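You operate a simulated robot arm through the tools that you are given. There is no shell and no other tool. Be economical: measure what you need, move in short steps, check, and stop when the job is done.

You are at the controls of a simulated two-armed robot. One attempt, no reset.

TASK
Screw the caps on both empty bottles and stand them in the four-cell crate.
Fine: each is held steady with the other hand; lime in cell three, berry in four.

It is judged by the outcome, as a careful person would: the job done as asked, and still so three seconds after it is handed in. It fails if anything else is knocked over, pushed out of place, dropped, spilled or broken. Lids that push on must go on centred and level and be pressed home; caps that screw on are set level and turned clockwise until they are tight.

THE ROBOT
Two 7-joint arms with two-finger parallel grippers on one trunk, on a base that drives. Base frame: it is fixed to the floor where the robot stands at the start and does not move with it; the origin is under the middle of the robot, x ahead of it, y to its left, z up; the surface under the hand at the start is at about z = 740. Readings come in mm, degrees, newtons and seconds.
The left shoulder is at the start at [-82, 119, 851], the right one opposite. With the tool pointing down near the work surface each hand reaches from about 180 to 600 mm from the robot's upright axis, wherever it stands, measured 20 degrees to its own side. Places, roughly: number four cell of the crate [600, -600, 800]; number three cell of the crate [600, -500, 800]. Payload 3.43 kg a hand.
Tool frame (each hand has its own): the origin (TCP) lies between the finger pads and is the grasp point; the fingertips stand 30 mm ahead of it; z points along the fingers, y is the line along which they close. Largest opening 94 mm; finger width 28, thickness 10; the body of the gripper, 50 by 96 mm, starts 55 mm behind the TCP.
Orientation is that of the tool frame in the base frame, as [roll, pitch, yaw] about the fixed x, y, z axes, in that order (R = Rz(yaw) Ry(pitch) Rx(roll)). With the fingers straight down and closing along the base's y, the tool's x points along the base's -x, its y along +y and its z along -z.

THE INTERFACE
- The arms move only by the tool drive_tool. It takes "left_deltas", "right_deltas" or both (then of equal length, played together; a hand with none holds still); each is a list of rows, each a list of 7 numbers: the shift along the tool's x, y, z in units of 150 mm (1.0 is 150 mm), then the turn, a rotation vector about the tool's x, y, z in units of 60 degrees (1.0 is 60 degrees), then the opening, from 0 (shut) to 1 (fully open). In form: [[dx, dy, dz, ax, ay, az, grip], ...]. A call has 1 to 10 rows; each row is the pose to reach, as a shift and turn from the pose commanded when the call began, along the tool's axes at that moment. A call with a number of a shift or a turn outside -1 to 1 is refused whole. Rows are played at 5 a second. More than 50 mm and 8.6 degrees between two rows, or a gripper value outside its range, and nothing of the call is played. A pose out of reach is approached as far as the arm can. The call stops where the force on the tool passes 40 N (or 10 N more than at its start, if that is more) or the arm is blocked; 0.2 s more then pass. Each finger travels about 153 mm/s and halts on what it meets, pressing with about 42 N; the grip force reading is that of the motor and also rises with nothing between the fingers. The clock runs only during rows and for 0.2 s after the last one: add rows that repeat a pose to give the fingers time. It gives the time, the measured TCP pose, the force on the tool (base axes), the opening and the grip force at its end, in the units of the frame above (readings bear some noise), with the torque about the TCP (base axes, N m) and any sound that the robot's microphone picked up.
- Cameras (640 x 400 px; columns grow to the right, rows downward): "scene" is now at [33.6, -8.3, 1559.7]; the picture's right is [-0.12, -0.99, 0.00], its down [-0.74, 0.09, -0.66] and it looks along [0.66, -0.08, -0.75] (base axes); focal length 252 px, centre (320, 200). "left" rides on the left gripper at [76, -14, -103] in its tool frame; the picture's right is [0.18, 0.98, 0.00], its down [-0.75, 0.14, -0.64] and it looks along [-0.63, 0.12, 0.77] (tool axes); focal length 243 px, centre (320, 200). "right" rides on the right gripper at [76, 14, -102] in its tool frame; the picture's right is [-0.18, 0.98, 0.00], its down [-0.75, -0.14, -0.64] and it looks along [-0.63, -0.12, 0.77] (tool axes); focal length 243 px, centre (320, 200). There is no depth. A picture from a camera that has moved, and an enlarged one, comes with that camera's place and axes in the base frame and with its lens.
- capture(camera): a new picture of that camera. No time passes.
- move_column(by): slides the trunk up (or, below 0, down) by that many mm; the arms and the scene camera ride with it, the base frame stays. It gives what a move gives, with no picture.
- roll_base(legs): drives the robot by 1 to 6 legs, each [ahead, left, turn to the left] in mm, mm and degrees, along the robot's own axes; the way and the turn of a leg run together, so that a leg with both is an arc; at most 1500 mm and 180 degrees a leg. The arms and the cameras ride along, it lands a little off, and it stops where it bumps. It gives what a move gives.
- pan_tilt(pan, tilt): turns the head with the scene camera to pan (to the left, within 143 degrees either way) and tilt (down, from -29 to 69), counted from straight ahead of the robot. It gives what a move gives.
- inspect(camera, box): a new picture of the part [left, top, right, bottom] of that camera's present view, enlarged. No time passes.
- job_done(): hands the job in; it is judged then, once.

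Go step by step. Nothing tells you exact positions but the pictures and the camera data: compare them with the known pose of the tool, close in by small moves and look again before you grip or let go. The budget is 120 turns and 108 pictures, counting those below and the enlarged ones. Unless the task says otherwise, let go and move clear before handing in, and close with one line.

The tools are called after "Request:" as name(argument=value, ...) on one line, values as JSON. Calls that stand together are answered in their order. drive_tool: Moves the arms, as the interface text tells. Its arguments: {"type":"object","properties":{"left_deltas":{"type":"array","items":{"type":"array","items":{"type":"number"}}},"right_deltas":{"type":"array","items":{"type":"array","items":{"type":"number"}}}},"required":[]} The other tools are called the same way: move_column (by) slides the trunk up or down; roll_base (legs) drives the base; pan_tilt (pan, tilt) turns the head that bears the scene camera; capture (camera) takes a picture; inspect (camera, box) takes an enlarged picture of a part of a camera's view; job_done () hands the job in.

At the start:

```text
time_s: 0.0
left_tool_pos: [344.7, 117.7, 1134.3]
left_tool_rot: [-180.0, 0.0, 180.0]
left_force: [0.2, -0.3, -0.1]
left_ft_torque: [0.0, 0.0, -0.03]
left_gripper_width: 93.9
left_grasp_force: 0.0
right_tool_pos: [313.3, -186.4, 1164.4]
right_tool_rot: [179.9, 0.0, 179.9]
right_force: [-0.3, -0.1, 0.3]
right_ft_torque: [0.01, 0.0, -0.02]
right_gripper_width: 94.2
right_grasp_force: 0.0
trunk travel left (down, up): [-275.0, 60.0]
robot x, y, heading: [-1.9, 0.5, -0.2]
head pan, tilt: [-6.9, 48.5]
```

scene: 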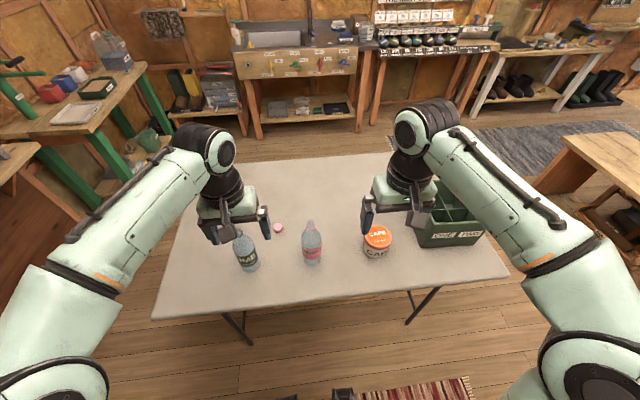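
right: 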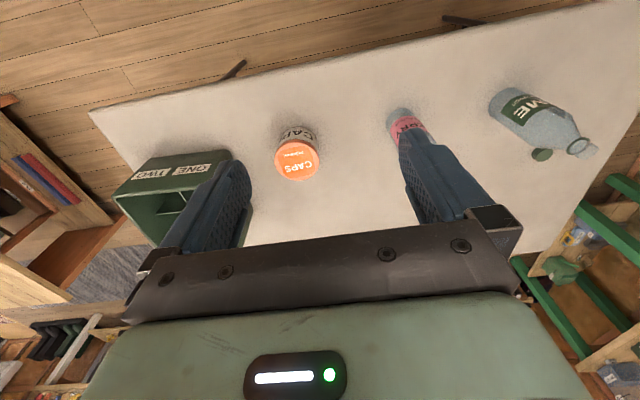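
left: 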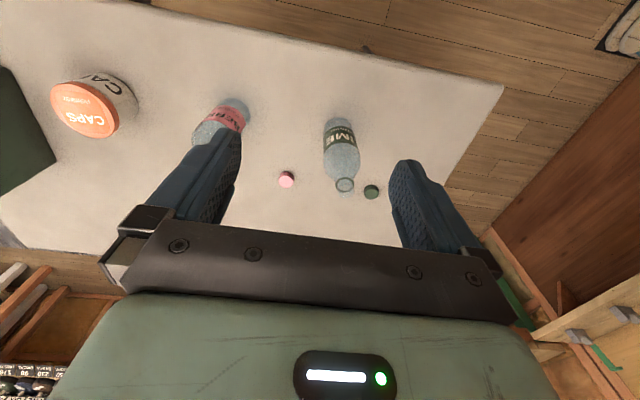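

I see two bottles, a pink cap and a green cap lying on the table, a CAPS jar and the crate at the right. I'll look closer first.

Request:
inspect(camera="scene", box=[200, 190, 340, 280])

Request:
inspect(camera="left", box=[180, 80, 420, 230])

Request:
inspect(camera="scene", box=[350, 160, 510, 260])

```text
4.44 times, centred on (270, 235) of scene
camera zoom: at [33.6, -8.3, 1559.7], right [-0.12, -0.99, 0.0], down [-0.74, 0.09, -0.66], along [0.66, -0.08, -0.75], focal length 1121 px, centre (542, 44)
```

zoom: 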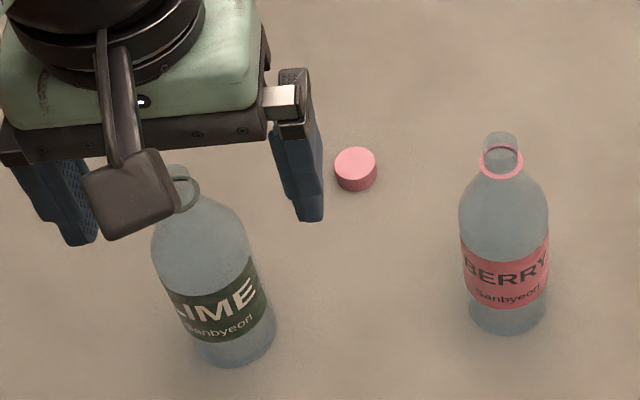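

```text
2.67 times, centred on (300, 155) of left
camera zoom: at [268.0, 102.9, 1236.2], right [-0.18, 0.98, 0.0], down [0.75, 0.14, 0.64], along [0.63, 0.12, -0.77], focal length 647 px, centre (373, 320)
```

zoom: 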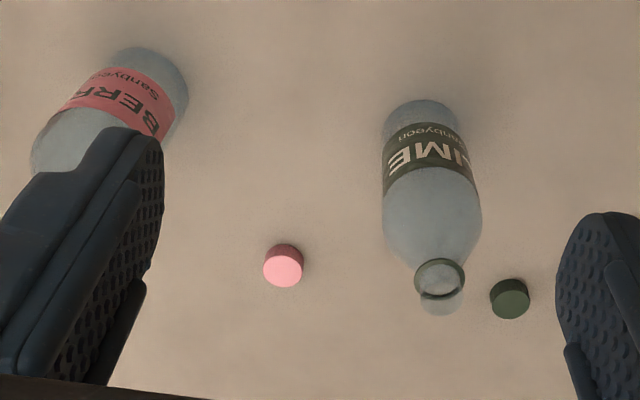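

```text
4.00 times, centred on (430, 210) of scene
camera zoom: at [33.6, -8.3, 1559.7], right [-0.12, -0.99, 0.0], down [-0.74, 0.09, -0.66], along [0.66, -0.08, -0.75], focal length 1009 px, centre (-120, 160)
```

zoom: 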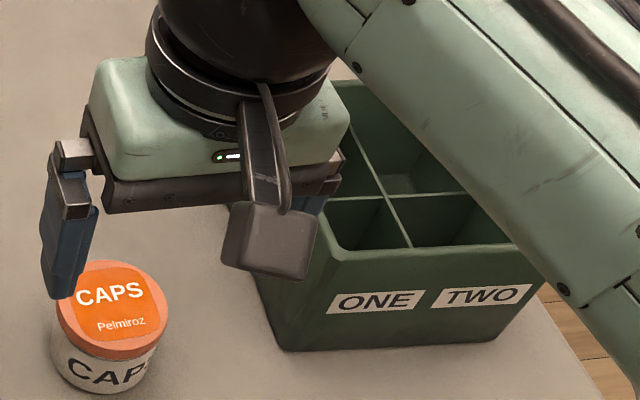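

Lime stands at about (472,181), berry at (466,-36), both about 220 mm tall. The caps are at (621,303) green and (621,87) pink. I'll do lime first, so I'm moving the base forward and left to bring the green cap and lime in reach of both hands.

Request:
roll_base(legs=[[0, 320, 0], [100, 0, 0]])

Request:
pan_tilt(pan=-10, tilt=50)

Request:
capture(camera="scene")

Request:
capture(camera="right")

```text
time_s: 4.3
left_tool_pos: [442.1, 440.0, 1133.8]
left_tool_rot: [-180.0, 0.0, -179.8]
left_force: [-0.3, 0.0, -0.7]
left_ft_torque: [0.0, -0.02, -0.01]
left_gripper_width: 94.0
left_grasp_force: 0.2
right_tool_pos: [411.2, 138.4, 1165.5]
right_tool_rot: [179.9, 0.0, -179.8]
right_force: [-0.1, 0.1, 0.2]
right_ft_torque: [0.01, 0.01, 0.01]
right_gripper_width: 93.6
right_grasp_force: 0.0
trunk travel left (down, up): [-275.0, 60.0]
robot x, y, heading: [97.3, 321.8, 0.2]
head pan, tilt: [-6.9, 48.5]
stopped in leg 2: the robot was blocked; the commanded pose is now the measured one
```

```text
time_s: 5.0
left_tool_pos: [442.0, 439.2, 1132.9]
left_tool_rot: [-180.0, 0.0, -179.9]
left_force: [-0.2, -0.5, 0.5]
left_ft_torque: [-0.01, 0.03, 0.0]
left_gripper_width: 93.9
left_grasp_force: 0.1
right_tool_pos: [411.6, 138.7, 1164.0]
right_tool_rot: [179.9, 0.0, -179.9]
right_force: [-0.1, 0.4, -0.5]
right_ft_torque: [0.0, -0.02, 0.01]
right_gripper_width: 93.9
right_grasp_force: 0.0
trunk travel left (down, up): [-275.0, 60.0]
robot x, y, heading: [98.2, 320.6, 0.2]
head pan, tilt: [-10.0, 50.0]
```

```text
101 pictures are left
camera scene: at [129.5, 310.6, 1557.7], right [-0.17, -0.99, 0.0], down [-0.75, 0.13, -0.64], along [0.63, -0.11, -0.77], focal length 252 px, centre (320, 200)
```

scene: 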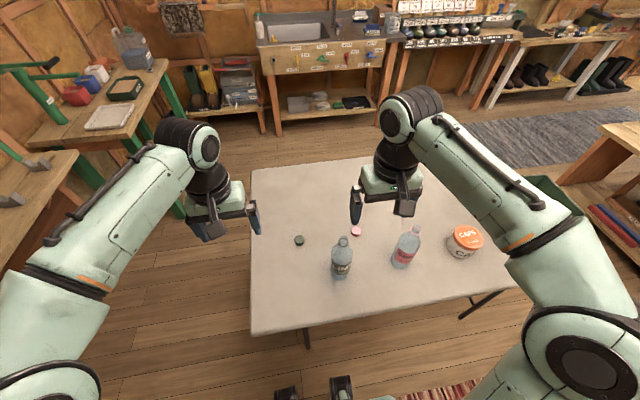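

```text
100 pictures are left
camera right: at [335.3, 152.3, 1268.1], right [0.18, 0.98, 0.0], down [0.75, -0.14, 0.64], along [0.63, -0.12, -0.77], focal length 243 px, centre (320, 200)
```

right: 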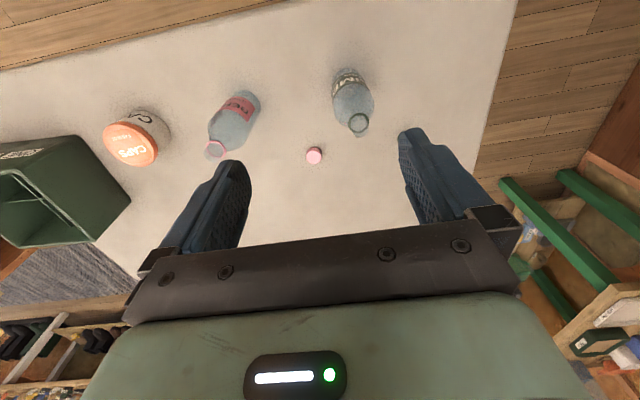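

The base stopped at x≈98 and nothing moved. Right hand goes towards the green cap at (619,304), while the left hand starts turning into its side grip.

Request:
drive_tool(right_deltas=[[-0.125, 0.1, 0.05, 0, 0, 0, 1], [-0.25, 0.2, 0.1, 0, 0, 0, 1], [-0.375, 0.3, 0.15, 0, 0, 0, 1], [-0.5, 0.4, 0.2, 0, 0, 0, 1], [-0.625, 0.5, 0.25, 0, 0, 0, 1], [-0.75, 0.6, 0.3, 0, 0, 0, 1], [-0.875, 0.7, 0.35, 0, 0, 0, 1], [-1, 0.8, 0.4, 0, 0, 0, 1]], left_deltas=[[0, 0.1, 0, 0, 0, -0.125, 1], [0, 0.2, 0, 0, 0, -0.25, 1], [0, 0.3, 0, 0, 0, -0.375, 1], [0, 0.4, 0, 0, 0, -0.5, 1], [0, 0.5, 0, 0, 0, -0.625, 1], [0, 0.6, 0, 0, 0, -0.75, 1], [0, 0.7, 0, 0, 0, -0.875, 1], [0, 0.8, 0, 0, 0, -1, 1]])

Request:
capture(camera="right")

```text
time_s: 6.8
left_tool_pos: [442.2, 562.5, 1132.4]
left_tool_rot: [179.9, -0.1, -119.7]
left_force: [0.3, 0.1, -0.2]
left_ft_torque: [-0.03, 0.01, 0.0]
left_gripper_width: 94.1
left_grasp_force: 0.1
right_tool_pos: [561.8, 259.3, 1103.6]
right_tool_rot: [179.9, 0.0, -179.9]
right_force: [-0.4, 0.3, 0.6]
right_ft_torque: [0.02, 0.01, 0.0]
right_gripper_width: 93.9
right_grasp_force: 0.1
trunk travel left (down, up): [-275.0, 60.0]
robot x, y, heading: [100.0, 323.2, 0.1]
head pan, tilt: [-10.0, 50.0]
```

```text
99 pictures are left
camera right: at [485.8, 274.0, 1207.2], right [0.18, 0.98, 0.0], down [0.75, -0.14, 0.64], along [0.63, -0.12, -0.77], focal length 243 px, centre (320, 200)
```

right: 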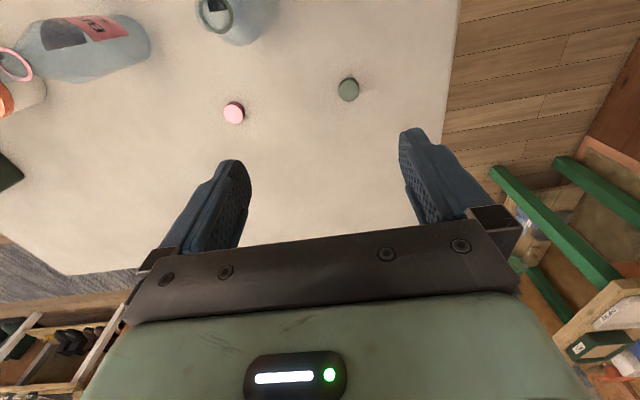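

Green cap is at about (619,300). I'm bringing the right hand over it and finishing the left yaw.

Request:
drive_tool(right_deltas=[[-0.1, 0.07, 0.2, 0, 0, 0, 1], [-0.2, 0.14, 0.4, 0, 0, 0, 1], [-0.3, 0.21, 0.6, 0, 0, 0, 1], [-0.38, 0.275, 0.8, 0, 0, 0, 1], [-0.38, 0.275, 1.0, 0, 0, 0, 1]], left_deltas=[[0, 0, 0, 0, 0, -0.1, 1], [0, 0, 0, 0, 0, -0.2, 1], [0, 0, 0, 0, 0, -0.3, 1], [0, 0, 0, 0, 0, -0.4, 1], [0, 0, 0, 0, 0, -0.5, 1]])

Request:
capture(camera="right")

```text
time_s: 8.0
left_tool_pos: [443.0, 560.6, 1134.4]
left_tool_rot: [-179.9, -0.1, -89.8]
left_force: [0.1, 0.1, -0.1]
left_ft_torque: [0.0, 0.0, 0.01]
left_gripper_width: 93.9
left_grasp_force: 0.1
right_tool_pos: [618.9, 299.6, 954.8]
right_tool_rot: [179.8, 0.1, -180.0]
right_force: [-0.2, 0.5, -0.2]
right_ft_torque: [0.0, 0.0, -0.02]
right_gripper_width: 93.9
right_grasp_force: 0.0
right hand out of reach, approached as far as the arm can: row 4
trunk travel left (down, up): [-275.0, 60.0]
robot x, y, heading: [98.3, 318.5, 0.1]
head pan, tilt: [-10.0, 50.0]
```

```text
98 pictures are left
camera right: at [542.5, 314.1, 1057.8], right [0.18, 0.98, 0.0], down [0.75, -0.14, 0.64], along [0.63, -0.12, -0.77], focal length 243 px, centre (320, 200)
```

right: 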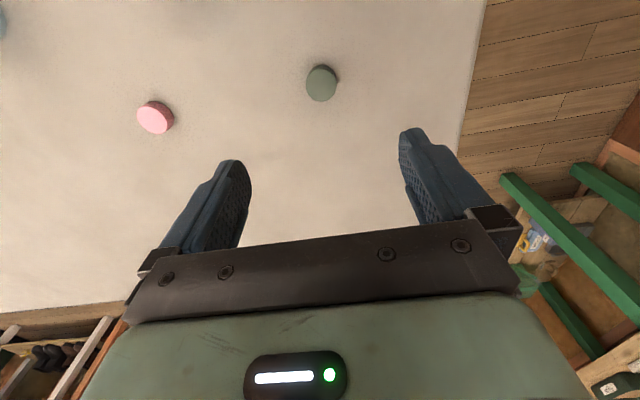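

The cap is centred at (618,300). I'm descending straight over it, with the left hand beginning its tilt.

Request:
drive_tool(right_deltas=[[0, 0, 0.2, 0, 0, 0, 0.8], [0, 0, 0.4, 0, 0, 0, 0.8], [0, 0, 0.6, 0, 0, 0, 0.8], [0, 0, 0.7, 0, 0, 0, 0.8], [0, 0, 0.8, 0, 0, 0, 0.8], [0, 0, 0.9, 0, 0, 0, 0.8], [0, 0, 0.95, 0, 0, 0, 0.8], [0, 0, 1.0, 0, 0, 0, 0.8]], left_deltas=[[0, 0, 0, 0, 0.125, 0, 1], [0, 0, 0, 0, 0.25, 0, 1], [0, 0, 0, 0, 0.375, 0, 1], [0, 0, 0, 0, 0.5, 0, 1], [0, 0, 0, 0, 0.625, 0, 1], [0, 0, 0, 0, 0.75, 0, 1], [0, 0, 0, 0, 0.875, 0, 1], [0, 0, 0, 0, 1.0, 0, 1]])

Request:
inspect(camera="right", box=[180, 0, 460, 220])

Request:
capture(camera="scene")

```text
time_s: 9.8
left_tool_pos: [441.9, 561.2, 1134.0]
left_tool_rot: [-179.9, -60.2, -89.8]
left_force: [0.5, 0.0, -0.1]
left_ft_torque: [0.0, 0.0, -0.01]
left_gripper_width: 94.1
left_grasp_force: 0.0
right_tool_pos: [618.9, 300.4, 803.4]
right_tool_rot: [179.9, -0.1, -179.9]
right_force: [-0.1, -1.1, 0.1]
right_ft_torque: [0.0, 0.01, -0.01]
right_gripper_width: 75.0
right_grasp_force: 0.0
trunk travel left (down, up): [-275.0, 60.0]
robot x, y, heading: [102.6, 321.6, -0.0]
head pan, tilt: [-10.0, 50.0]
```

```text
1.82 times, centred on (320, 110) of right
camera zoom: at [542.0, 314.5, 907.5], right [0.18, 0.98, 0.0], down [0.75, -0.14, 0.64], along [0.63, -0.12, -0.77], focal length 441 px, centre (320, 364)
```

zoom: 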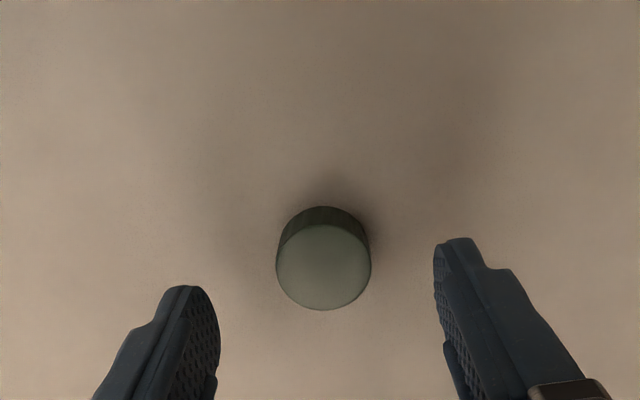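

```text
96 pictures are left
camera scene: at [130.0, 310.9, 1557.7], right [-0.17, -0.99, 0.0], down [-0.75, 0.13, -0.64], along [0.63, -0.11, -0.77], focal length 252 px, centre (320, 200)
```

scene: 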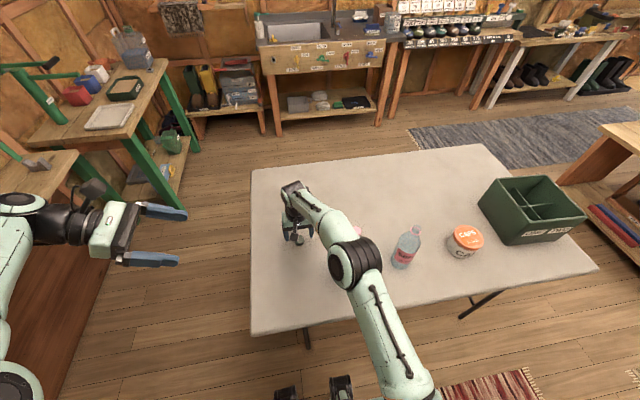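

The cap is centred between the fingers, about 35 mm wide and 17 mm high, and the forearm clears the lime bottle. Now I'm lowering to 4 mm above the table and gripping.

Request:
drive_tool(right_deltas=[[0, 0, 0.08, 0, 0, 0, 0.8], [0, 0, 0.15, 0, 0, 0, 0.8], [0, 0, 0.19, 0, 0, 0, 0.7], [0, 0, 0.19, 0, 0, 0, 0.3], [0, 0, 0.19, 0, 0, 0, 0], [0, 0, 0.19, 0, 0, 0, 0]])

Request:
capture(camera="right")

```text
time_s: 11.2
left_tool_pos: [442.7, 560.1, 1134.2]
left_tool_rot: [-179.9, -60.0, -89.8]
left_force: [0.2, -0.8, -0.1]
left_ft_torque: [-0.02, 0.03, 0.0]
left_gripper_width: 93.9
left_grasp_force: 0.0
right_tool_pos: [617.7, 300.9, 775.5]
right_tool_rot: [179.8, 0.0, -179.9]
right_force: [0.2, 0.1, -1.0]
right_ft_torque: [0.02, 0.04, -0.04]
right_gripper_width: 32.0
right_grasp_force: 41.6
trunk travel left (down, up): [-275.0, 60.0]
robot x, y, heading: [95.5, 322.3, -0.2]
head pan, tilt: [-10.0, 50.0]
```

```text
95 pictures are left
camera right: at [542.3, 314.6, 879.5], right [0.18, 0.98, 0.0], down [0.75, -0.14, 0.64], along [0.63, -0.12, -0.77], focal length 243 px, centre (320, 200)
```

right: 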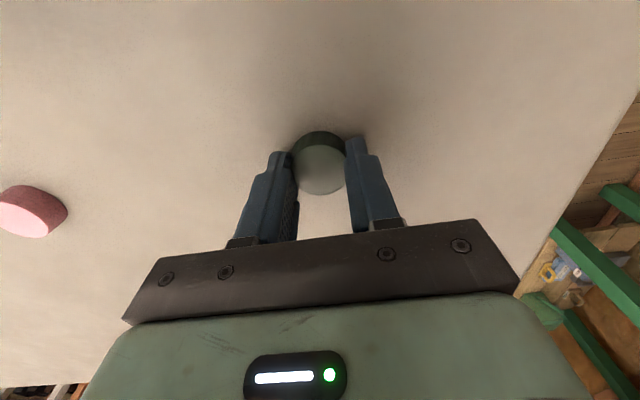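

The cap is gripped (32 mm across). I'm lifting it high and finishing the left tilt to horizontal.

Request:
drive_tool(right_deltas=[[0, 0, -0.1, 0, 0, 0, 0], [0, 0, -0.3, 0, 0, 0, 0], [0, 0, -0.5, 0, 0, 0, 0], [0, 0, -0.7, 0, 0, 0, 0], [0, 0, -0.9, 0, 0, 0, 0], [0, 0, -1.0, 0, 0, 0, 0]], left_deltas=[[0, 0, 0, 0, 0.1, 0, 1], [0, 0, 0, 0, 0.2, 0, 1], [0, 0, 0, 0, 0.3, 0, 1], [0, 0, 0, 0, 0.4, 0, 1], [0, 0, 0, 0, 0.5, 0, 1], [0, 0, 0, 0, 0.5, 0, 1]])

Request:
drive_tool(right_deltas=[[0.1, 0, -0.2, 0, 0, 0, 0], [0.2, 0, -0.4, 0, 0, 0, 0], [0.3, 0, -0.6, 0, 0, 0, 0], [0.4, 0, -0.8, 0, 0, 0, 0], [0.5, -0.1, -0.9, 0, 0, 0, 0], [0.5, -0.1, -0.9, 0, 0, 0, 0]], left_deltas=[[-0.2, 0, 0, 0, 0, 0, 1], [-0.4, 0, 0, 0, 0, 0, 1], [-0.6, 0, 0, 0, 0, 0, 1], [-0.8, 0, 0, 0, 0, 0, 1], [-1, 0, 0, 0, 0, 0, 1], [-1, 0, 0, 0, 0, 0, 1]])

Request:
capture(camera="scene")

Request:
capture(camera="left")

```text
time_s: 12.6
left_tool_pos: [441.4, 559.7, 1133.2]
left_tool_rot: [17.7, -89.9, 72.5]
left_force: [0.0, 0.1, 0.3]
left_ft_torque: [0.0, -0.04, -0.01]
left_gripper_width: 93.8
left_grasp_force: 0.0
right_tool_pos: [618.4, 299.8, 926.8]
right_tool_rot: [179.9, -0.1, -179.9]
right_force: [-0.7, -0.3, 0.8]
right_ft_torque: [0.02, -0.02, -0.02]
right_gripper_width: 32.0
right_grasp_force: 41.7
trunk travel left (down, up): [-275.0, 60.0]
robot x, y, heading: [97.4, 323.8, -0.1]
head pan, tilt: [-10.0, 50.0]
```

```text
time_s: 14.0
left_tool_pos: [441.6, 560.3, 983.8]
left_tool_rot: [-29.4, -90.0, 119.6]
left_force: [0.5, 0.2, 0.0]
left_ft_torque: [0.02, 0.02, 0.0]
left_gripper_width: 93.7
left_grasp_force: 0.2
right_tool_pos: [543.6, 284.2, 1061.9]
right_tool_rot: [179.9, 0.0, -179.8]
right_force: [0.4, 0.3, 0.6]
right_ft_torque: [-0.02, -0.02, -0.02]
right_gripper_width: 32.1
right_grasp_force: 41.8
trunk travel left (down, up): [-275.0, 60.0]
robot x, y, heading: [92.9, 323.4, 0.3]
head pan, tilt: [-10.0, 50.0]
```

```text
94 pictures are left
camera scene: at [130.0, 310.8, 1557.7], right [-0.17, -0.99, 0.0], down [-0.75, 0.13, -0.64], along [0.63, -0.11, -0.77], focal length 252 px, centre (320, 200)
```

scene: 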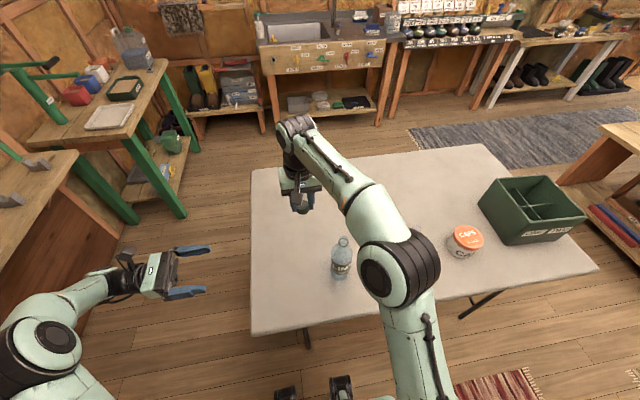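

```text
93 pictures are left
camera left: at [455.5, 663.5, 1059.7], right [-0.98, 0.0, 0.18], down [-0.14, 0.64, -0.75], along [-0.12, -0.77, -0.63], focal length 243 px, centre (320, 200)
```

left: 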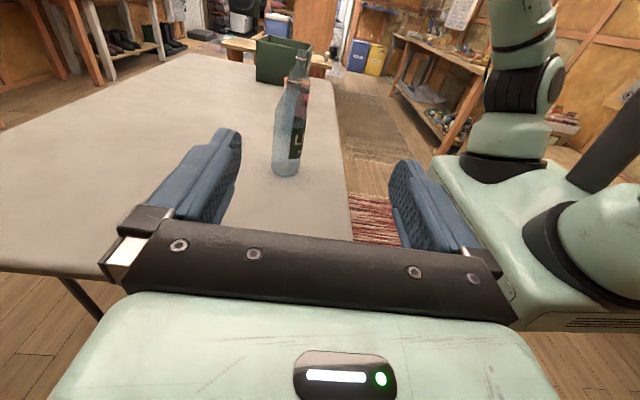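

The left view is clear: the bottle is ahead with nothing in between. I'm lowering the left hand to z≈845, aligned with x≈472, and coming halfway in.

Request:
drive_tool(left_deltas=[[-0.15, -0.05, 0.1, 0, 0, 0, 1], [-0.3, -0.1, 0.2, 0, 0, 0, 1], [-0.45, -0.15, 0.3, 0, 0, 0, 1], [-0.6, -0.2, 0.45, 0, 0, 0, 1], [-0.75, -0.2, 0.6, 0, 0, 0, 1], [-0.85, -0.2, 0.75, 0, 0, 0, 1], [-0.925, -0.2, 0.9, 0, 0, 0, 1], [-0.925, -0.2, 1.0, 0, 0, 0, 1]])

Request:
capture(camera="left")

Request:
capture(camera="scene")

```text
time_s: 15.8
left_tool_pos: [471.7, 408.9, 843.3]
left_tool_rot: [15.6, -89.9, 74.5]
left_force: [0.3, 0.0, -0.6]
left_ft_torque: [0.0, -0.03, 0.03]
left_gripper_width: 93.7
left_grasp_force: 0.0
right_tool_pos: [544.4, 284.0, 1060.9]
right_tool_rot: [179.9, 0.0, -179.9]
right_force: [-0.6, 0.1, -1.1]
right_ft_torque: [0.0, -0.02, 0.01]
right_gripper_width: 31.8
right_grasp_force: 41.4
trunk travel left (down, up): [-275.0, 60.0]
robot x, y, heading: [99.8, 322.9, -0.0]
head pan, tilt: [-10.0, 50.0]
```

```text
92 pictures are left
camera left: at [486.3, 512.7, 920.1], right [-0.98, 0.0, 0.18], down [-0.14, 0.64, -0.75], along [-0.12, -0.77, -0.63], focal length 243 px, centre (320, 200)
```

left: 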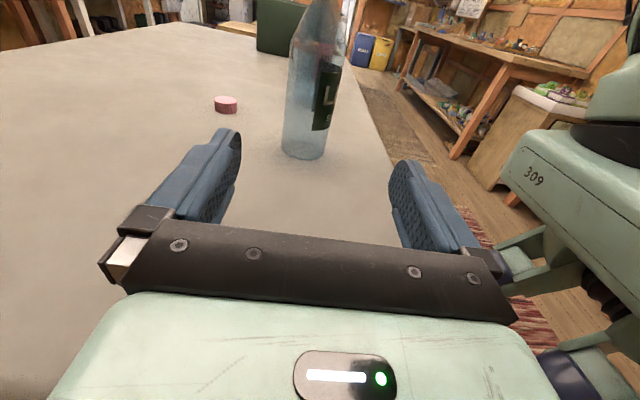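

```text
91 pictures are left
camera scene: at [129.7, 310.3, 1557.7], right [-0.17, -0.99, 0.0], down [-0.75, 0.13, -0.64], along [0.63, -0.11, -0.77], focal length 252 px, centre (320, 200)
```

scene: 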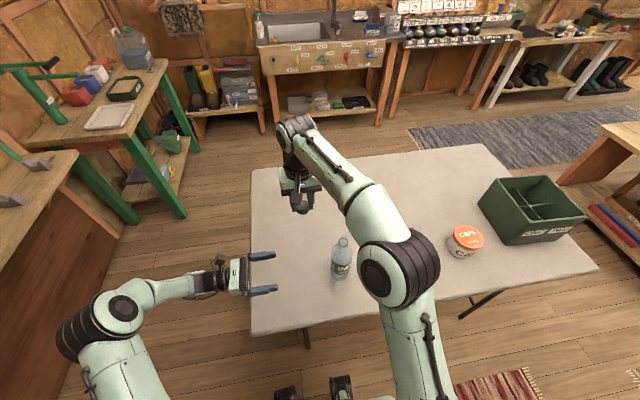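

The bottle is lined up between the left fingers. I'm advancing the left hand.

Request:
drive_tool(left_deltas=[[0, -0.01, 0.2, 0, 0, 0, 1], [0, -0.01, 0.4, 0, 0, 0, 1], [0, -0.01, 0.6, 0, 0, 0, 1], [0, -0.01, 0.8, 0, 0, 0, 1], [0, -0.01, 1.0, 0, 0, 0, 1]])

Request:
capture(camera="left")

Request:
capture(camera="right")

```text
time_s: 17.0
left_tool_pos: [475.0, 259.6, 844.4]
left_tool_rot: [137.7, -89.9, -47.6]
left_force: [0.6, 1.4, 0.0]
left_ft_torque: [0.01, -0.02, -0.02]
left_gripper_width: 93.9
left_grasp_force: 0.0
right_tool_pos: [543.5, 283.2, 1062.4]
right_tool_rot: [179.8, 0.0, -179.9]
right_force: [0.2, 0.1, -0.3]
right_ft_torque: [0.0, 0.03, 0.01]
right_gripper_width: 32.1
right_grasp_force: 41.7
trunk travel left (down, up): [-275.0, 60.0]
robot x, y, heading: [96.4, 325.3, 0.1]
head pan, tilt: [-10.0, 50.0]
```

```text
90 pictures are left
camera left: at [488.2, 362.6, 919.6], right [-0.98, 0.0, 0.19], down [-0.14, 0.64, -0.75], along [-0.12, -0.77, -0.63], focal length 243 px, centre (320, 200)
```

left: 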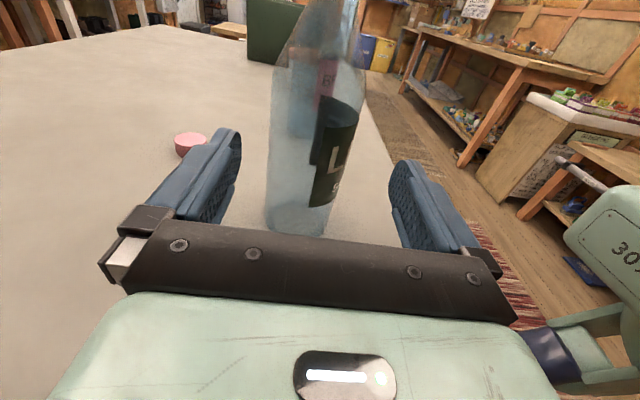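

```text
89 pictures are left
camera right: at [467.8, 297.6, 1165.2], right [0.18, 0.98, 0.0], down [0.75, -0.14, 0.64], along [0.63, -0.12, -0.77], focal length 243 px, centre (320, 200)
```

right: 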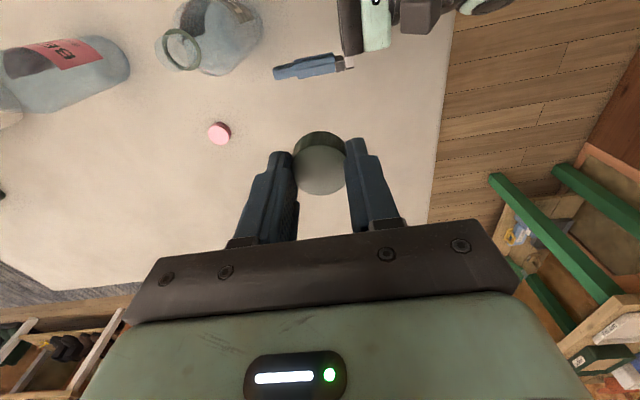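

The bottle sits at about (475,174). I'm advancing 85 mm more and closing the left hand on its body.

Request:
drive_tool(left_deltas=[[0, 0, 0.15, 0, 0, 0, 1], [0, 0, 0.3, 0, 0, 0, 1], [0, 0, 0.45, 0, 0, 0, 1], [0, 0, 0.56, 0, 0, 0, 1], [0, 0, 0.56, 0, 0, 0, 0.85], [0, 0, 0.56, 0, 0, 0, 0.7], [0, 0, 0.56, 0, 0, 0, 0.5], [0, 0, 0.56, 0, 0, 0, 0.5]])

Request:
capture(camera="left")

Request:
capture(camera="right")

```text
time_s: 18.8
left_tool_pos: [473.6, 177.2, 845.8]
left_tool_rot: [20.2, -90.0, 69.8]
left_force: [0.4, -0.3, 1.0]
left_ft_torque: [0.0, -0.02, 0.01]
left_gripper_width: 68.2
left_grasp_force: 42.1
right_tool_pos: [543.9, 284.7, 1062.0]
right_tool_rot: [179.9, 0.0, -179.9]
right_force: [-0.4, 0.2, -0.9]
right_ft_torque: [0.02, 0.01, -0.01]
right_gripper_width: 31.9
right_grasp_force: 42.3
trunk travel left (down, up): [-275.0, 60.0]
robot x, y, heading: [94.5, 323.9, -0.1]
head pan, tilt: [-10.0, 50.0]
```

```text
88 pictures are left
camera left: at [488.4, 279.7, 921.3], right [-0.98, 0.0, 0.18], down [-0.14, 0.64, -0.75], along [-0.12, -0.77, -0.63], focal length 243 px, centre (320, 200)
```

left: 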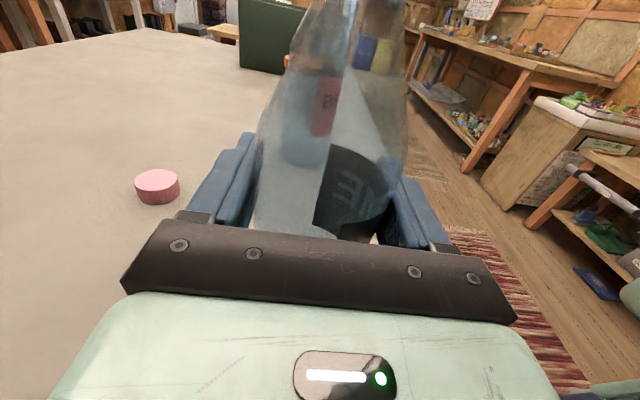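

```text
87 pictures are left
camera right: at [467.6, 298.0, 1165.3], right [0.18, 0.98, 0.0], down [0.75, -0.14, 0.64], along [0.63, -0.12, -0.77], focal length 243 px, centre (320, 200)
```

right: 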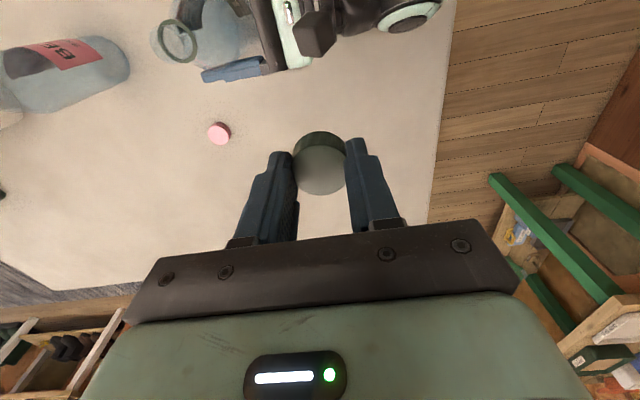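

Lime is held steady. Now I'm zooming in on its mouth.

Request:
inspect(camera="right", box=[130, 0, 258, 80])

Request:
inspect(camera="scene", box=[280, 210, 408, 290])

```text
5.00 times, centred on (194, 40) of right
camera zoom: at [467.6, 298.0, 1165.3], right [0.18, 0.98, 0.0], down [0.75, -0.14, 0.64], along [0.63, -0.12, -0.77], focal length 1213 px, centre (950, 1000)
```

zoom: 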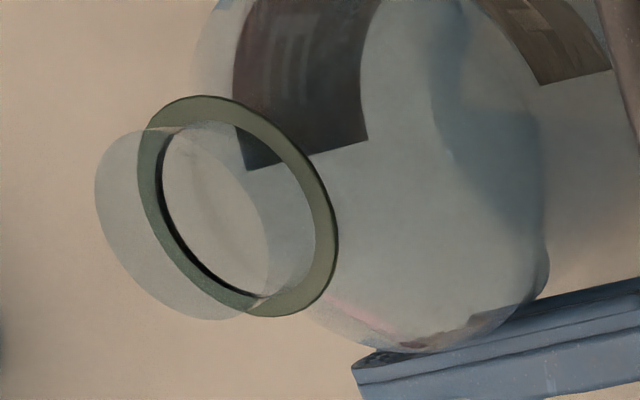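

```text
5.00 times, centred on (344, 250) of scene
camera zoom: at [129.7, 310.5, 1557.7], right [-0.17, -0.99, 0.0], down [-0.75, 0.13, -0.64], along [0.63, -0.11, -0.77], focal length 1261 px, centre (200, -50)
```

zoom: 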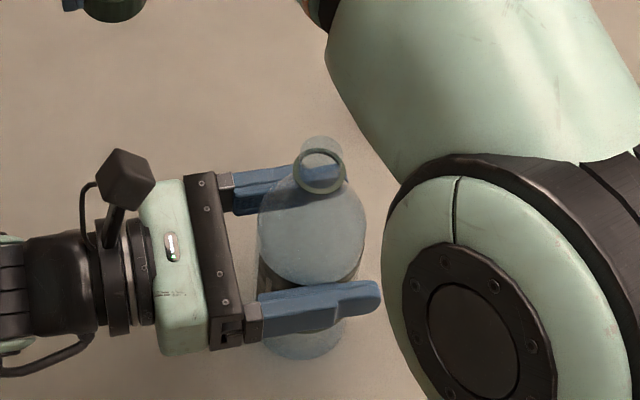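

Mouth top is at about (473.7, 184.5, 960). I'm moving the cap to about 45 mm above it and measuring again from close by.

Request:
drive_tool(right_deltas=[[0.08, -0.12, 0.02, 0, 0, 0, 0], [0.16, -0.24, 0.05, 0, 0, 0, 0], [0.24, -0.36, 0.07, 0, 0, 0, 0], [0.32, -0.48, 0.1, 0, 0, 0, 0], [0.4, -0.58, 0.12, 0, 0, 0, 0], [0.468, -0.668, 0.147, 0, 0, 0, 0], [0.468, -0.668, 0.147, 0, 0, 0, 0]])

Request:
inspect(camera="right", box=[220, 50, 420, 200])

Request:
inspect(camera="left", box=[200, 0, 440, 150])

Request:
capture(camera="scene")

```text
time_s: 20.4
left_tool_pos: [473.8, 177.2, 845.2]
left_tool_rot: [-121.7, -90.0, -148.2]
left_force: [-0.1, 0.5, 2.8]
left_ft_torque: [0.03, -0.03, -0.02]
left_gripper_width: 68.5
left_grasp_force: 41.9
right_tool_pos: [472.1, 184.9, 1039.6]
right_tool_rot: [179.9, 0.0, -179.9]
right_force: [0.0, -0.6, -0.5]
right_ft_torque: [0.0, 0.02, 0.01]
right_gripper_width: 32.0
right_grasp_force: 42.5
trunk travel left (down, up): [-275.0, 60.0]
robot x, y, heading: [97.8, 320.7, 0.4]
head pan, tilt: [-10.0, 50.0]
```

```text
2.67 times, centred on (320, 125) of right
camera zoom: at [396.4, 198.7, 1142.9], right [0.18, 0.98, 0.0], down [0.75, -0.14, 0.64], along [0.63, -0.12, -0.77], focal length 647 px, centre (320, 400)
```

zoom: 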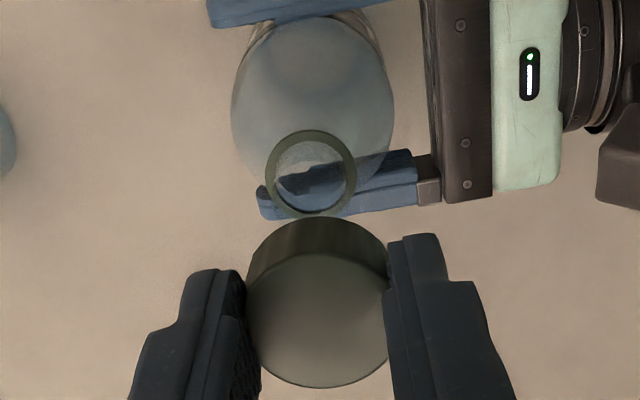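

```text
2.67 times, centred on (320, 75) of left
camera zoom: at [488.3, 279.8, 921.3], right [-0.98, 0.0, 0.18], down [-0.14, 0.64, -0.75], along [-0.12, -0.77, -0.63], focal length 647 px, centre (320, 533)
```

zoom: 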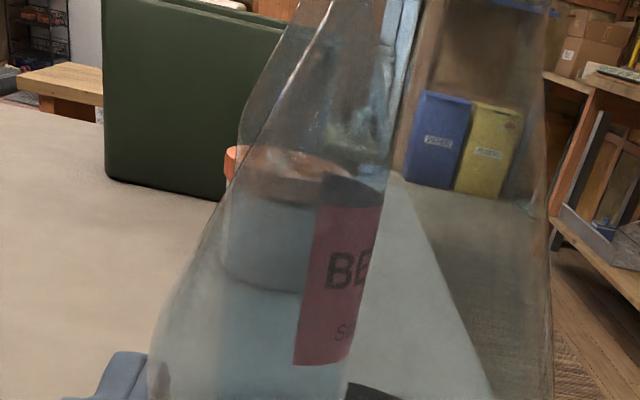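

```text
82 pictures are left
camera scene: at [129.7, 310.7, 1557.7], right [-0.17, -0.99, 0.0], down [-0.75, 0.13, -0.64], along [0.63, -0.11, -0.77], focal length 252 px, centre (320, 200)
```

scene: 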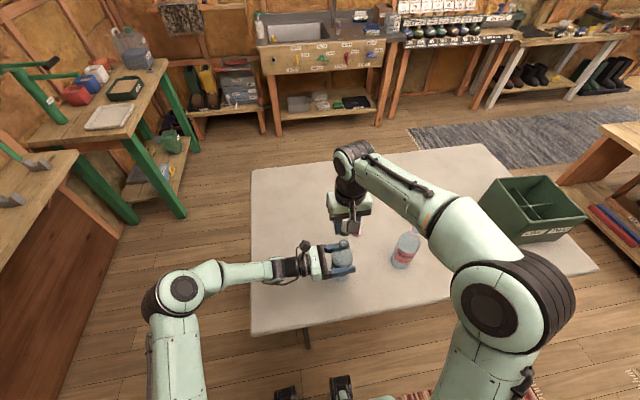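

Triangulating puts the neck axis about 1 mm nearer in x and 2.3 mm to the right of the cap centre, with the mouth top at z≈955. I'm correcting and coming down to about 10 mm above it.

Request:
drive_tool(right_deltas=[[0.0055, -0.0155, 0.05, 0, 0, 0, 0], [0.0055, -0.0155, 0.12, 0, 0, 0, 0], [0.0055, -0.0155, 0.2, 0, 0, 0, 0], [0.0055, -0.0155, 0.26, 0, 0, 0, 0], [0.0055, -0.0155, 0.26, 0, 0, 0, 0]])

Request:
inspect(camera="right", box=[220, 50, 420, 200])

Request:
inspect(camera="scene", box=[296, 200, 392, 260])

```text
time_s: 21.6
left_tool_pos: [474.0, 177.2, 846.0]
left_tool_rot: [-70.7, -90.0, 160.9]
left_force: [0.6, 0.4, 3.0]
left_ft_torque: [0.0, 0.02, 0.01]
left_gripper_width: 68.3
left_grasp_force: 42.4
right_tool_pos: [472.1, 182.6, 999.5]
right_tool_rot: [179.9, 0.0, -180.0]
right_force: [0.1, 0.3, -0.8]
right_ft_torque: [-0.01, 0.01, 0.0]
right_gripper_width: 31.8
right_grasp_force: 42.6
trunk travel left (down, up): [-275.0, 60.0]
robot x, y, heading: [100.2, 321.0, 0.0]
head pan, tilt: [-10.0, 50.0]
```

```text
2.67 times, centred on (320, 125) of right
camera zoom: at [396.1, 196.3, 1103.4], right [0.18, 0.98, 0.0], down [0.75, -0.14, 0.64], along [0.63, -0.12, -0.77], focal length 647 px, centre (320, 400)
```

zoom: 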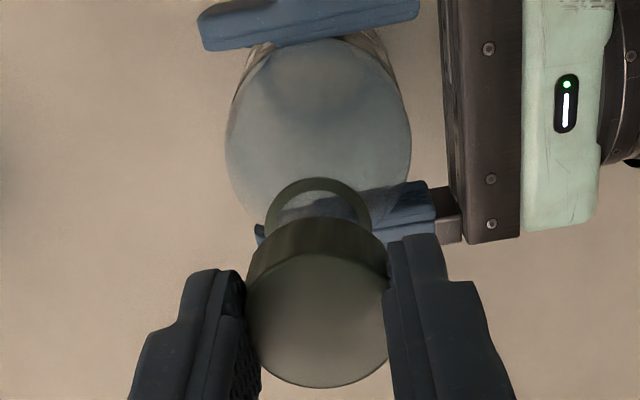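

```text
6.67 times, centred on (344, 230) of scene
camera zoom: at [129.5, 310.6, 1557.7], right [-0.17, -0.99, 0.0], down [-0.75, 0.13, -0.64], along [0.63, -0.11, -0.77], focal length 1682 px, centre (160, 0)
```

zoom: 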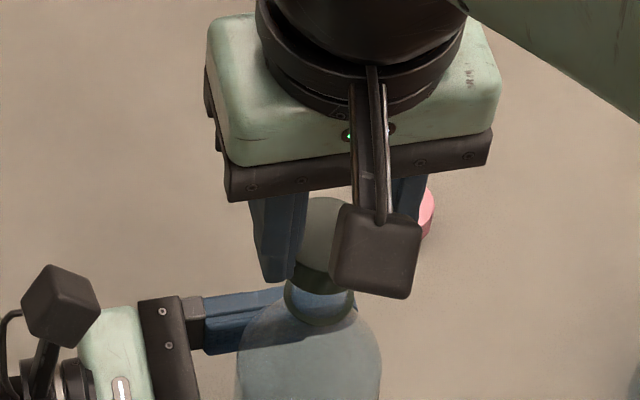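

Cap and ring are lined up in both directions. I'm descending gently to contact.

Request:
drive_tool(right_deltas=[[0, 0, 0.015, 0, 0, 0, 0], [0, 0, 0.03, 0, 0, 0, 0], [0, 0, 0.045, 0, 0, 0, 0], [0, 0, 0.06, 0, 0, 0, 0], [0, 0, 0.06, 0, 0, 0, 0]])

Request:
inspect(camera="scene", box=[312, 220, 376, 260])

```text
time_s: 22.8
left_tool_pos: [473.6, 176.9, 845.5]
left_tool_rot: [129.3, -90.0, -39.1]
left_force: [-0.4, 0.3, 3.6]
left_ft_torque: [-0.02, 0.02, -0.05]
left_gripper_width: 68.4
left_grasp_force: 42.1
right_tool_pos: [472.7, 182.1, 991.3]
right_tool_rot: [180.0, 0.0, -179.8]
right_force: [-0.3, -0.4, -0.6]
right_ft_torque: [0.0, -0.01, 0.0]
right_gripper_width: 31.9
right_grasp_force: 42.1
trunk travel left (down, up): [-275.0, 60.0]
robot x, y, heading: [99.5, 325.7, 0.1]
head pan, tilt: [-10.0, 50.0]
```

```text
10.00 times, centred on (344, 240) of scene
camera zoom: at [129.5, 310.6, 1557.7], right [-0.17, -0.99, 0.0], down [-0.75, 0.13, -0.64], along [0.63, -0.11, -0.77], focal length 2522 px, centre (80, -200)
```

zoom: 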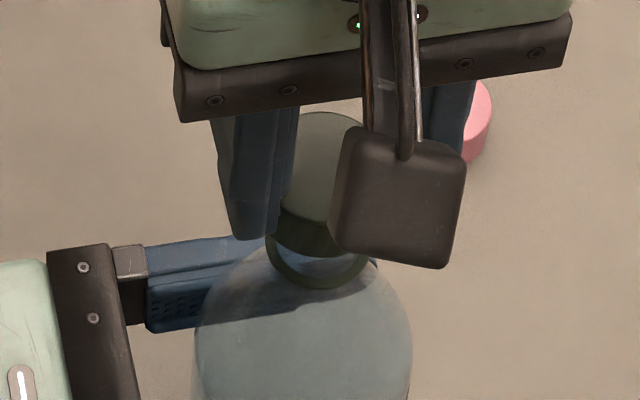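

No contact yet; I continue down in small steps.

Request:
drive_tool(right_deltas=[[0, 0, 0.01, 0, 0, 0, 0], [0, 0, 0.02, 0, 0, 0, 0], [0, 0, 0.03, 0, 0, 0, 0], [0, 0, 0.04, 0, 0, 0, 0]])

Request:
inspect(camera="right", box=[220, 50, 420, 200])

```text
time_s: 23.8
left_tool_pos: [473.7, 176.8, 845.4]
left_tool_rot: [123.8, -89.9, -33.7]
left_force: [0.1, 0.3, 2.6]
left_ft_torque: [-0.01, 0.01, -0.01]
left_gripper_width: 68.4
left_grasp_force: 42.1
right_tool_pos: [471.5, 182.2, 984.6]
right_tool_rot: [179.9, 0.0, -180.0]
right_force: [-0.2, 0.9, 0.0]
right_ft_torque: [0.02, -0.01, 0.01]
right_gripper_width: 31.7
right_grasp_force: 42.0
trunk travel left (down, up): [-275.0, 60.0]
robot x, y, heading: [96.5, 321.4, 0.1]
head pan, tilt: [-10.0, 50.0]
```

```text
2.67 times, centred on (320, 125) of right
camera zoom: at [396.4, 196.2, 1088.7], right [0.18, 0.98, 0.0], down [0.75, -0.14, 0.64], along [0.63, -0.12, -0.77], focal length 647 px, centre (320, 400)
```

zoom: 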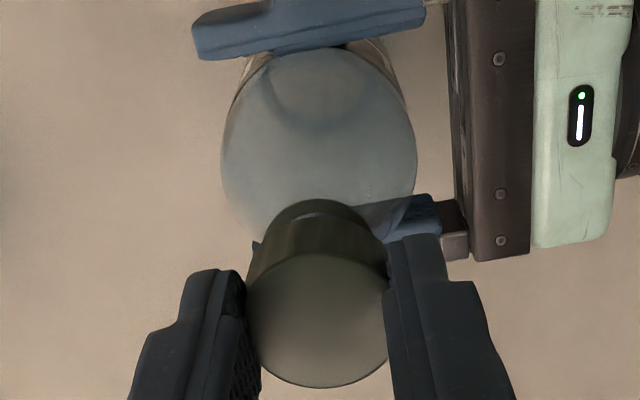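

Still free; the ring is just showing under the cap. I continue slowly.

Request:
drive_tool(right_deltas=[[0, 0, 0.01, 0, 0, 0, 0], [0, 0, 0.02, 0, 0, 0, 0], [0, 0, 0.03, 0, 0, 0, 0], [0, 0, 0.04, 0, 0, 0, 0]])

Request:
inspect(camera="scene", box=[312, 220, 376, 260])

```text
time_s: 24.8
left_tool_pos: [474.8, 177.1, 845.5]
left_tool_rot: [130.6, -90.0, -40.5]
left_force: [-0.4, -0.3, 2.5]
left_ft_torque: [0.0, 0.03, 0.02]
left_gripper_width: 68.2
left_grasp_force: 42.2
right_tool_pos: [472.4, 182.4, 978.4]
right_tool_rot: [179.9, 0.0, -179.8]
right_force: [-1.0, -0.1, -1.1]
right_ft_torque: [-0.03, 0.01, 0.01]
right_gripper_width: 31.7
right_grasp_force: 42.2
trunk travel left (down, up): [-275.0, 60.0]
robot x, y, heading: [99.3, 322.4, 0.2]
head pan, tilt: [-10.0, 50.0]
```

```text
10.00 times, centred on (344, 240) of scene
camera zoom: at [129.6, 310.6, 1557.7], right [-0.17, -0.99, 0.0], down [-0.75, 0.13, -0.64], along [0.63, -0.11, -0.77], focal length 2522 px, centre (80, -200)
```

zoom: 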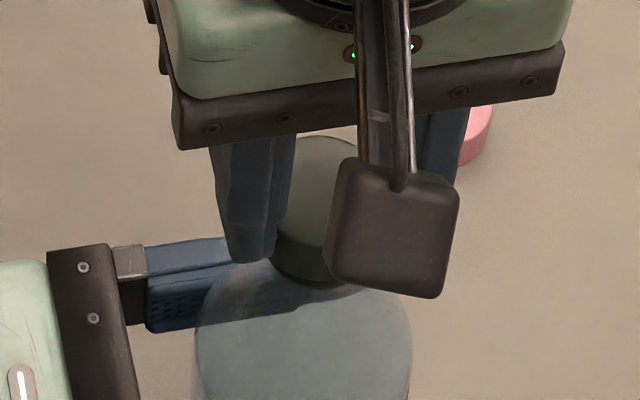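

The cap is going over the neck. A few more small steps.

Request:
drive_tool(right_deltas=[[0, 0, 0.007, 0, 0, 0, 0], [0, 0, 0.014, 0, 0, 0, 0], [0, 0, 0.02, 0, 0, 0, 0], [0, 0, 0.02, 0, 0, 0, 0]])

Request:
inspect(camera="right", box=[220, 50, 420, 200])

```text
time_s: 25.8
left_tool_pos: [474.4, 176.8, 844.9]
left_tool_rot: [169.6, -90.0, -79.5]
left_force: [2.1, 3.2, 0.9]
left_ft_torque: [-0.28, 0.05, 0.0]
left_gripper_width: 68.2
left_grasp_force: 41.5
right_tool_pos: [472.0, 182.8, 977.2]
right_tool_rot: [179.9, 0.1, -179.9]
right_force: [-1.2, -2.5, 6.6]
right_ft_torque: [-0.14, 0.08, -0.05]
right_gripper_width: 31.8
right_grasp_force: 42.4
trunk travel left (down, up): [-275.0, 60.0]
robot x, y, heading: [95.3, 319.3, 0.0]
head pan, tilt: [-10.0, 50.0]
```

```text
2.67 times, centred on (320, 125) of right
camera zoom: at [396.1, 196.3, 1080.3], right [0.18, 0.98, 0.0], down [0.75, -0.14, 0.64], along [0.63, -0.12, -0.77], focal length 647 px, centre (320, 400)
```

zoom: 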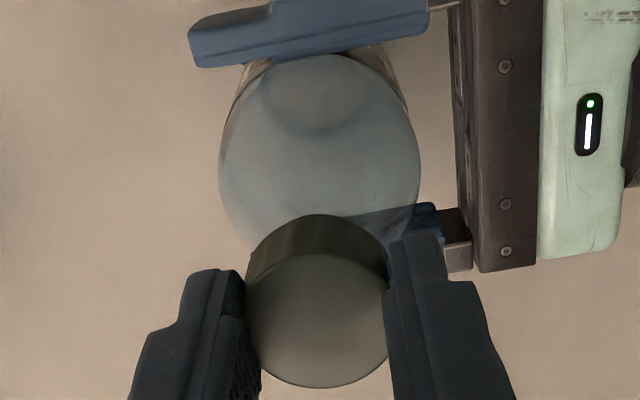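

Contact at 6.6 N, with the cap level on the threads. I'm turning clockwise 60° while following down slightly.

Request:
drive_tool(right_deltas=[[0, -0.001, 0.001, 0, 0, 0.125, 0], [0, -0.001, 0.002, 0, 0, 0.25, 0], [-0.001, 0, 0.002, 0, 0, 0.375, 0], [-0.001, 0.001, 0.003, 0, 0, 0.5, 0], [-0.002, 0.002, 0.003, 0, 0, 0.625, 0], [-0.002, 0.003, 0.004, 0, 0, 0.75, 0], [-0.003, 0.003, 0.004, 0, 0, 0.875, 0], [-0.004, 0.004, 0.005, 0, 0, 1.0, 0]])

Request:
inspect(camera="scene", box=[296, 200, 392, 260])

```text
time_s: 27.6
left_tool_pos: [474.1, 177.3, 845.5]
left_tool_rot: [177.2, -89.9, -87.0]
left_force: [1.2, 0.1, -3.7]
left_ft_torque: [0.1, -0.17, -0.02]
left_gripper_width: 68.3
left_grasp_force: 42.0
right_tool_pos: [472.6, 184.3, 975.7]
right_tool_rot: [179.8, -0.1, 119.9]
right_force: [0.5, -0.3, 15.0]
right_ft_torque: [-0.06, -0.04, -0.01]
right_gripper_width: 32.0
right_grasp_force: 41.8
trunk travel left (down, up): [-275.0, 60.0]
robot x, y, heading: [97.8, 320.1, -0.2]
head pan, tilt: [-10.0, 50.0]
```

```text
6.67 times, centred on (344, 230) of scene
camera zoom: at [129.2, 310.8, 1557.7], right [-0.17, -0.99, 0.0], down [-0.75, 0.13, -0.64], along [0.63, -0.11, -0.77], focal length 1682 px, centre (160, 0)
```

zoom: 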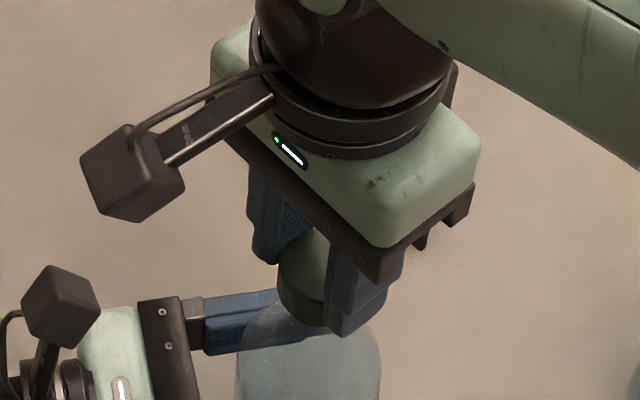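

Forces are balanced laterally. I continue clockwise another 60°.

Request:
drive_tool(right_deltas=[[0, 0.001, 0, 0, 0, 0.125, 0], [0, 0.002, 0, 0, 0, 0.25, 0], [-0.001, 0.003, 0, 0, 0, 0.375, 0], [-0.001, 0.004, 0, 0, 0, 0.5, 0], [-0.002, 0.005, 0, 0, 0, 0.625, 0], [-0.002, 0.006, 0, 0, 0, 0.75, 0], [-0.003, 0.006, 0, 0, 0, 0.875, 0], [-0.004, 0.007, 0, 0, 0, 1.0, 0]])

```text
time_s: 29.4
left_tool_pos: [474.3, 177.3, 845.5]
left_tool_rot: [-137.8, -89.9, -132.1]
left_force: [-3.0, -2.1, -1.8]
left_ft_torque: [0.21, -0.09, -0.02]
left_gripper_width: 68.1
left_grasp_force: 42.0
right_tool_pos: [474.8, 181.9, 973.6]
right_tool_rot: [-179.9, -0.1, 59.9]
right_force: [1.9, 3.1, 6.3]
right_ft_torque: [0.07, -0.09, 0.0]
right_gripper_width: 32.0
right_grasp_force: 41.5
trunk travel left (down, up): [-275.0, 60.0]
robot x, y, heading: [98.4, 325.4, 0.2]
head pan, tilt: [-10.0, 50.0]
```

The thread is engaging and the cap is descending. I'm turning another 60°, following down.

Request:
drive_tool(right_deltas=[[0.003, 0.001, 0.001, 0, 0, 0.125, 0], [0.003, 0.002, 0.002, 0, 0, 0.25, 0], [0.003, 0.003, 0.002, 0, 0, 0.375, 0], [0.002, 0.004, 0.003, 0, 0, 0.5, 0], [0.002, 0.005, 0.003, 0, 0, 0.625, 0], [0.002, 0.006, 0.004, 0, 0, 0.75, 0], [0.001, 0.006, 0.005, 0, 0, 0.875, 0], [0, 0.007, 0.005, 0, 0, 1.0, 0]])

```text
time_s: 31.2
left_tool_pos: [472.9, 177.8, 845.5]
left_tool_rot: [17.2, -90.0, 72.7]
left_force: [-7.4, 5.7, 0.2]
left_ft_torque: [-0.22, -0.37, -0.01]
left_gripper_width: 68.3
left_grasp_force: 41.6
right_tool_pos: [474.9, 181.8, 974.0]
right_tool_rot: [180.0, -0.2, -0.1]
right_force: [5.5, -5.4, 5.0]
right_ft_torque: [-0.19, -0.21, 0.03]
right_gripper_width: 32.0
right_grasp_force: 42.1
trunk travel left (down, up): [-275.0, 60.0]
robot x, y, heading: [100.6, 324.0, -0.1]
head pan, tilt: [-10.0, 50.0]
```

I've turned 180°. The side force shows a small offset, so I'm correcting by about 1 mm and continuing clockwise.

Request:
drive_tool(right_deltas=[[0.006, 0.007, 0.001, 0, 0, 0.125, 0], [0.005, 0.009, 0.002, 0, 0, 0.25, 0], [0.005, 0.01, 0.002, 0, 0, 0.375, 0], [0.004, 0.011, 0.003, 0, 0, 0.5, 0], [0.003, 0.013, 0.003, 0, 0, 0.625, 0], [0.002, 0.014, 0.004, 0, 0, 0.75, 0], [0.001, 0.015, 0.005, 0, 0, 0.875, 0], [0, 0.016, 0.005, 0, 0, 1.0, 0]])

```text
time_s: 32.6
left_tool_pos: [469.4, 178.7, 845.4]
left_tool_rot: [-67.4, -89.6, 156.9]
left_force: [-0.6, 2.7, 2.1]
left_ft_torque: [0.42, 0.01, -0.05]
left_gripper_width: 68.1
left_grasp_force: 42.2
right_tool_pos: [465.4, 183.5, 974.3]
right_tool_rot: [-179.4, -1.7, -43.4]
right_force: [1.4, 0.3, 13.9]
right_ft_torque: [0.05, 0.0, -0.01]
right_gripper_width: 31.8
right_grasp_force: 41.6
right hand out of reach, approached as far as the arm can: row 6, 7
trunk travel left (down, up): [-275.0, 60.0]
robot x, y, heading: [95.2, 323.8, 0.2]
head pan, tilt: [-10.0, 50.0]
stopped in row 7 (right hand): the force on the tool passed its limit at 58 N (the readings are from after the stop); the commanded pose is now the measured one
```

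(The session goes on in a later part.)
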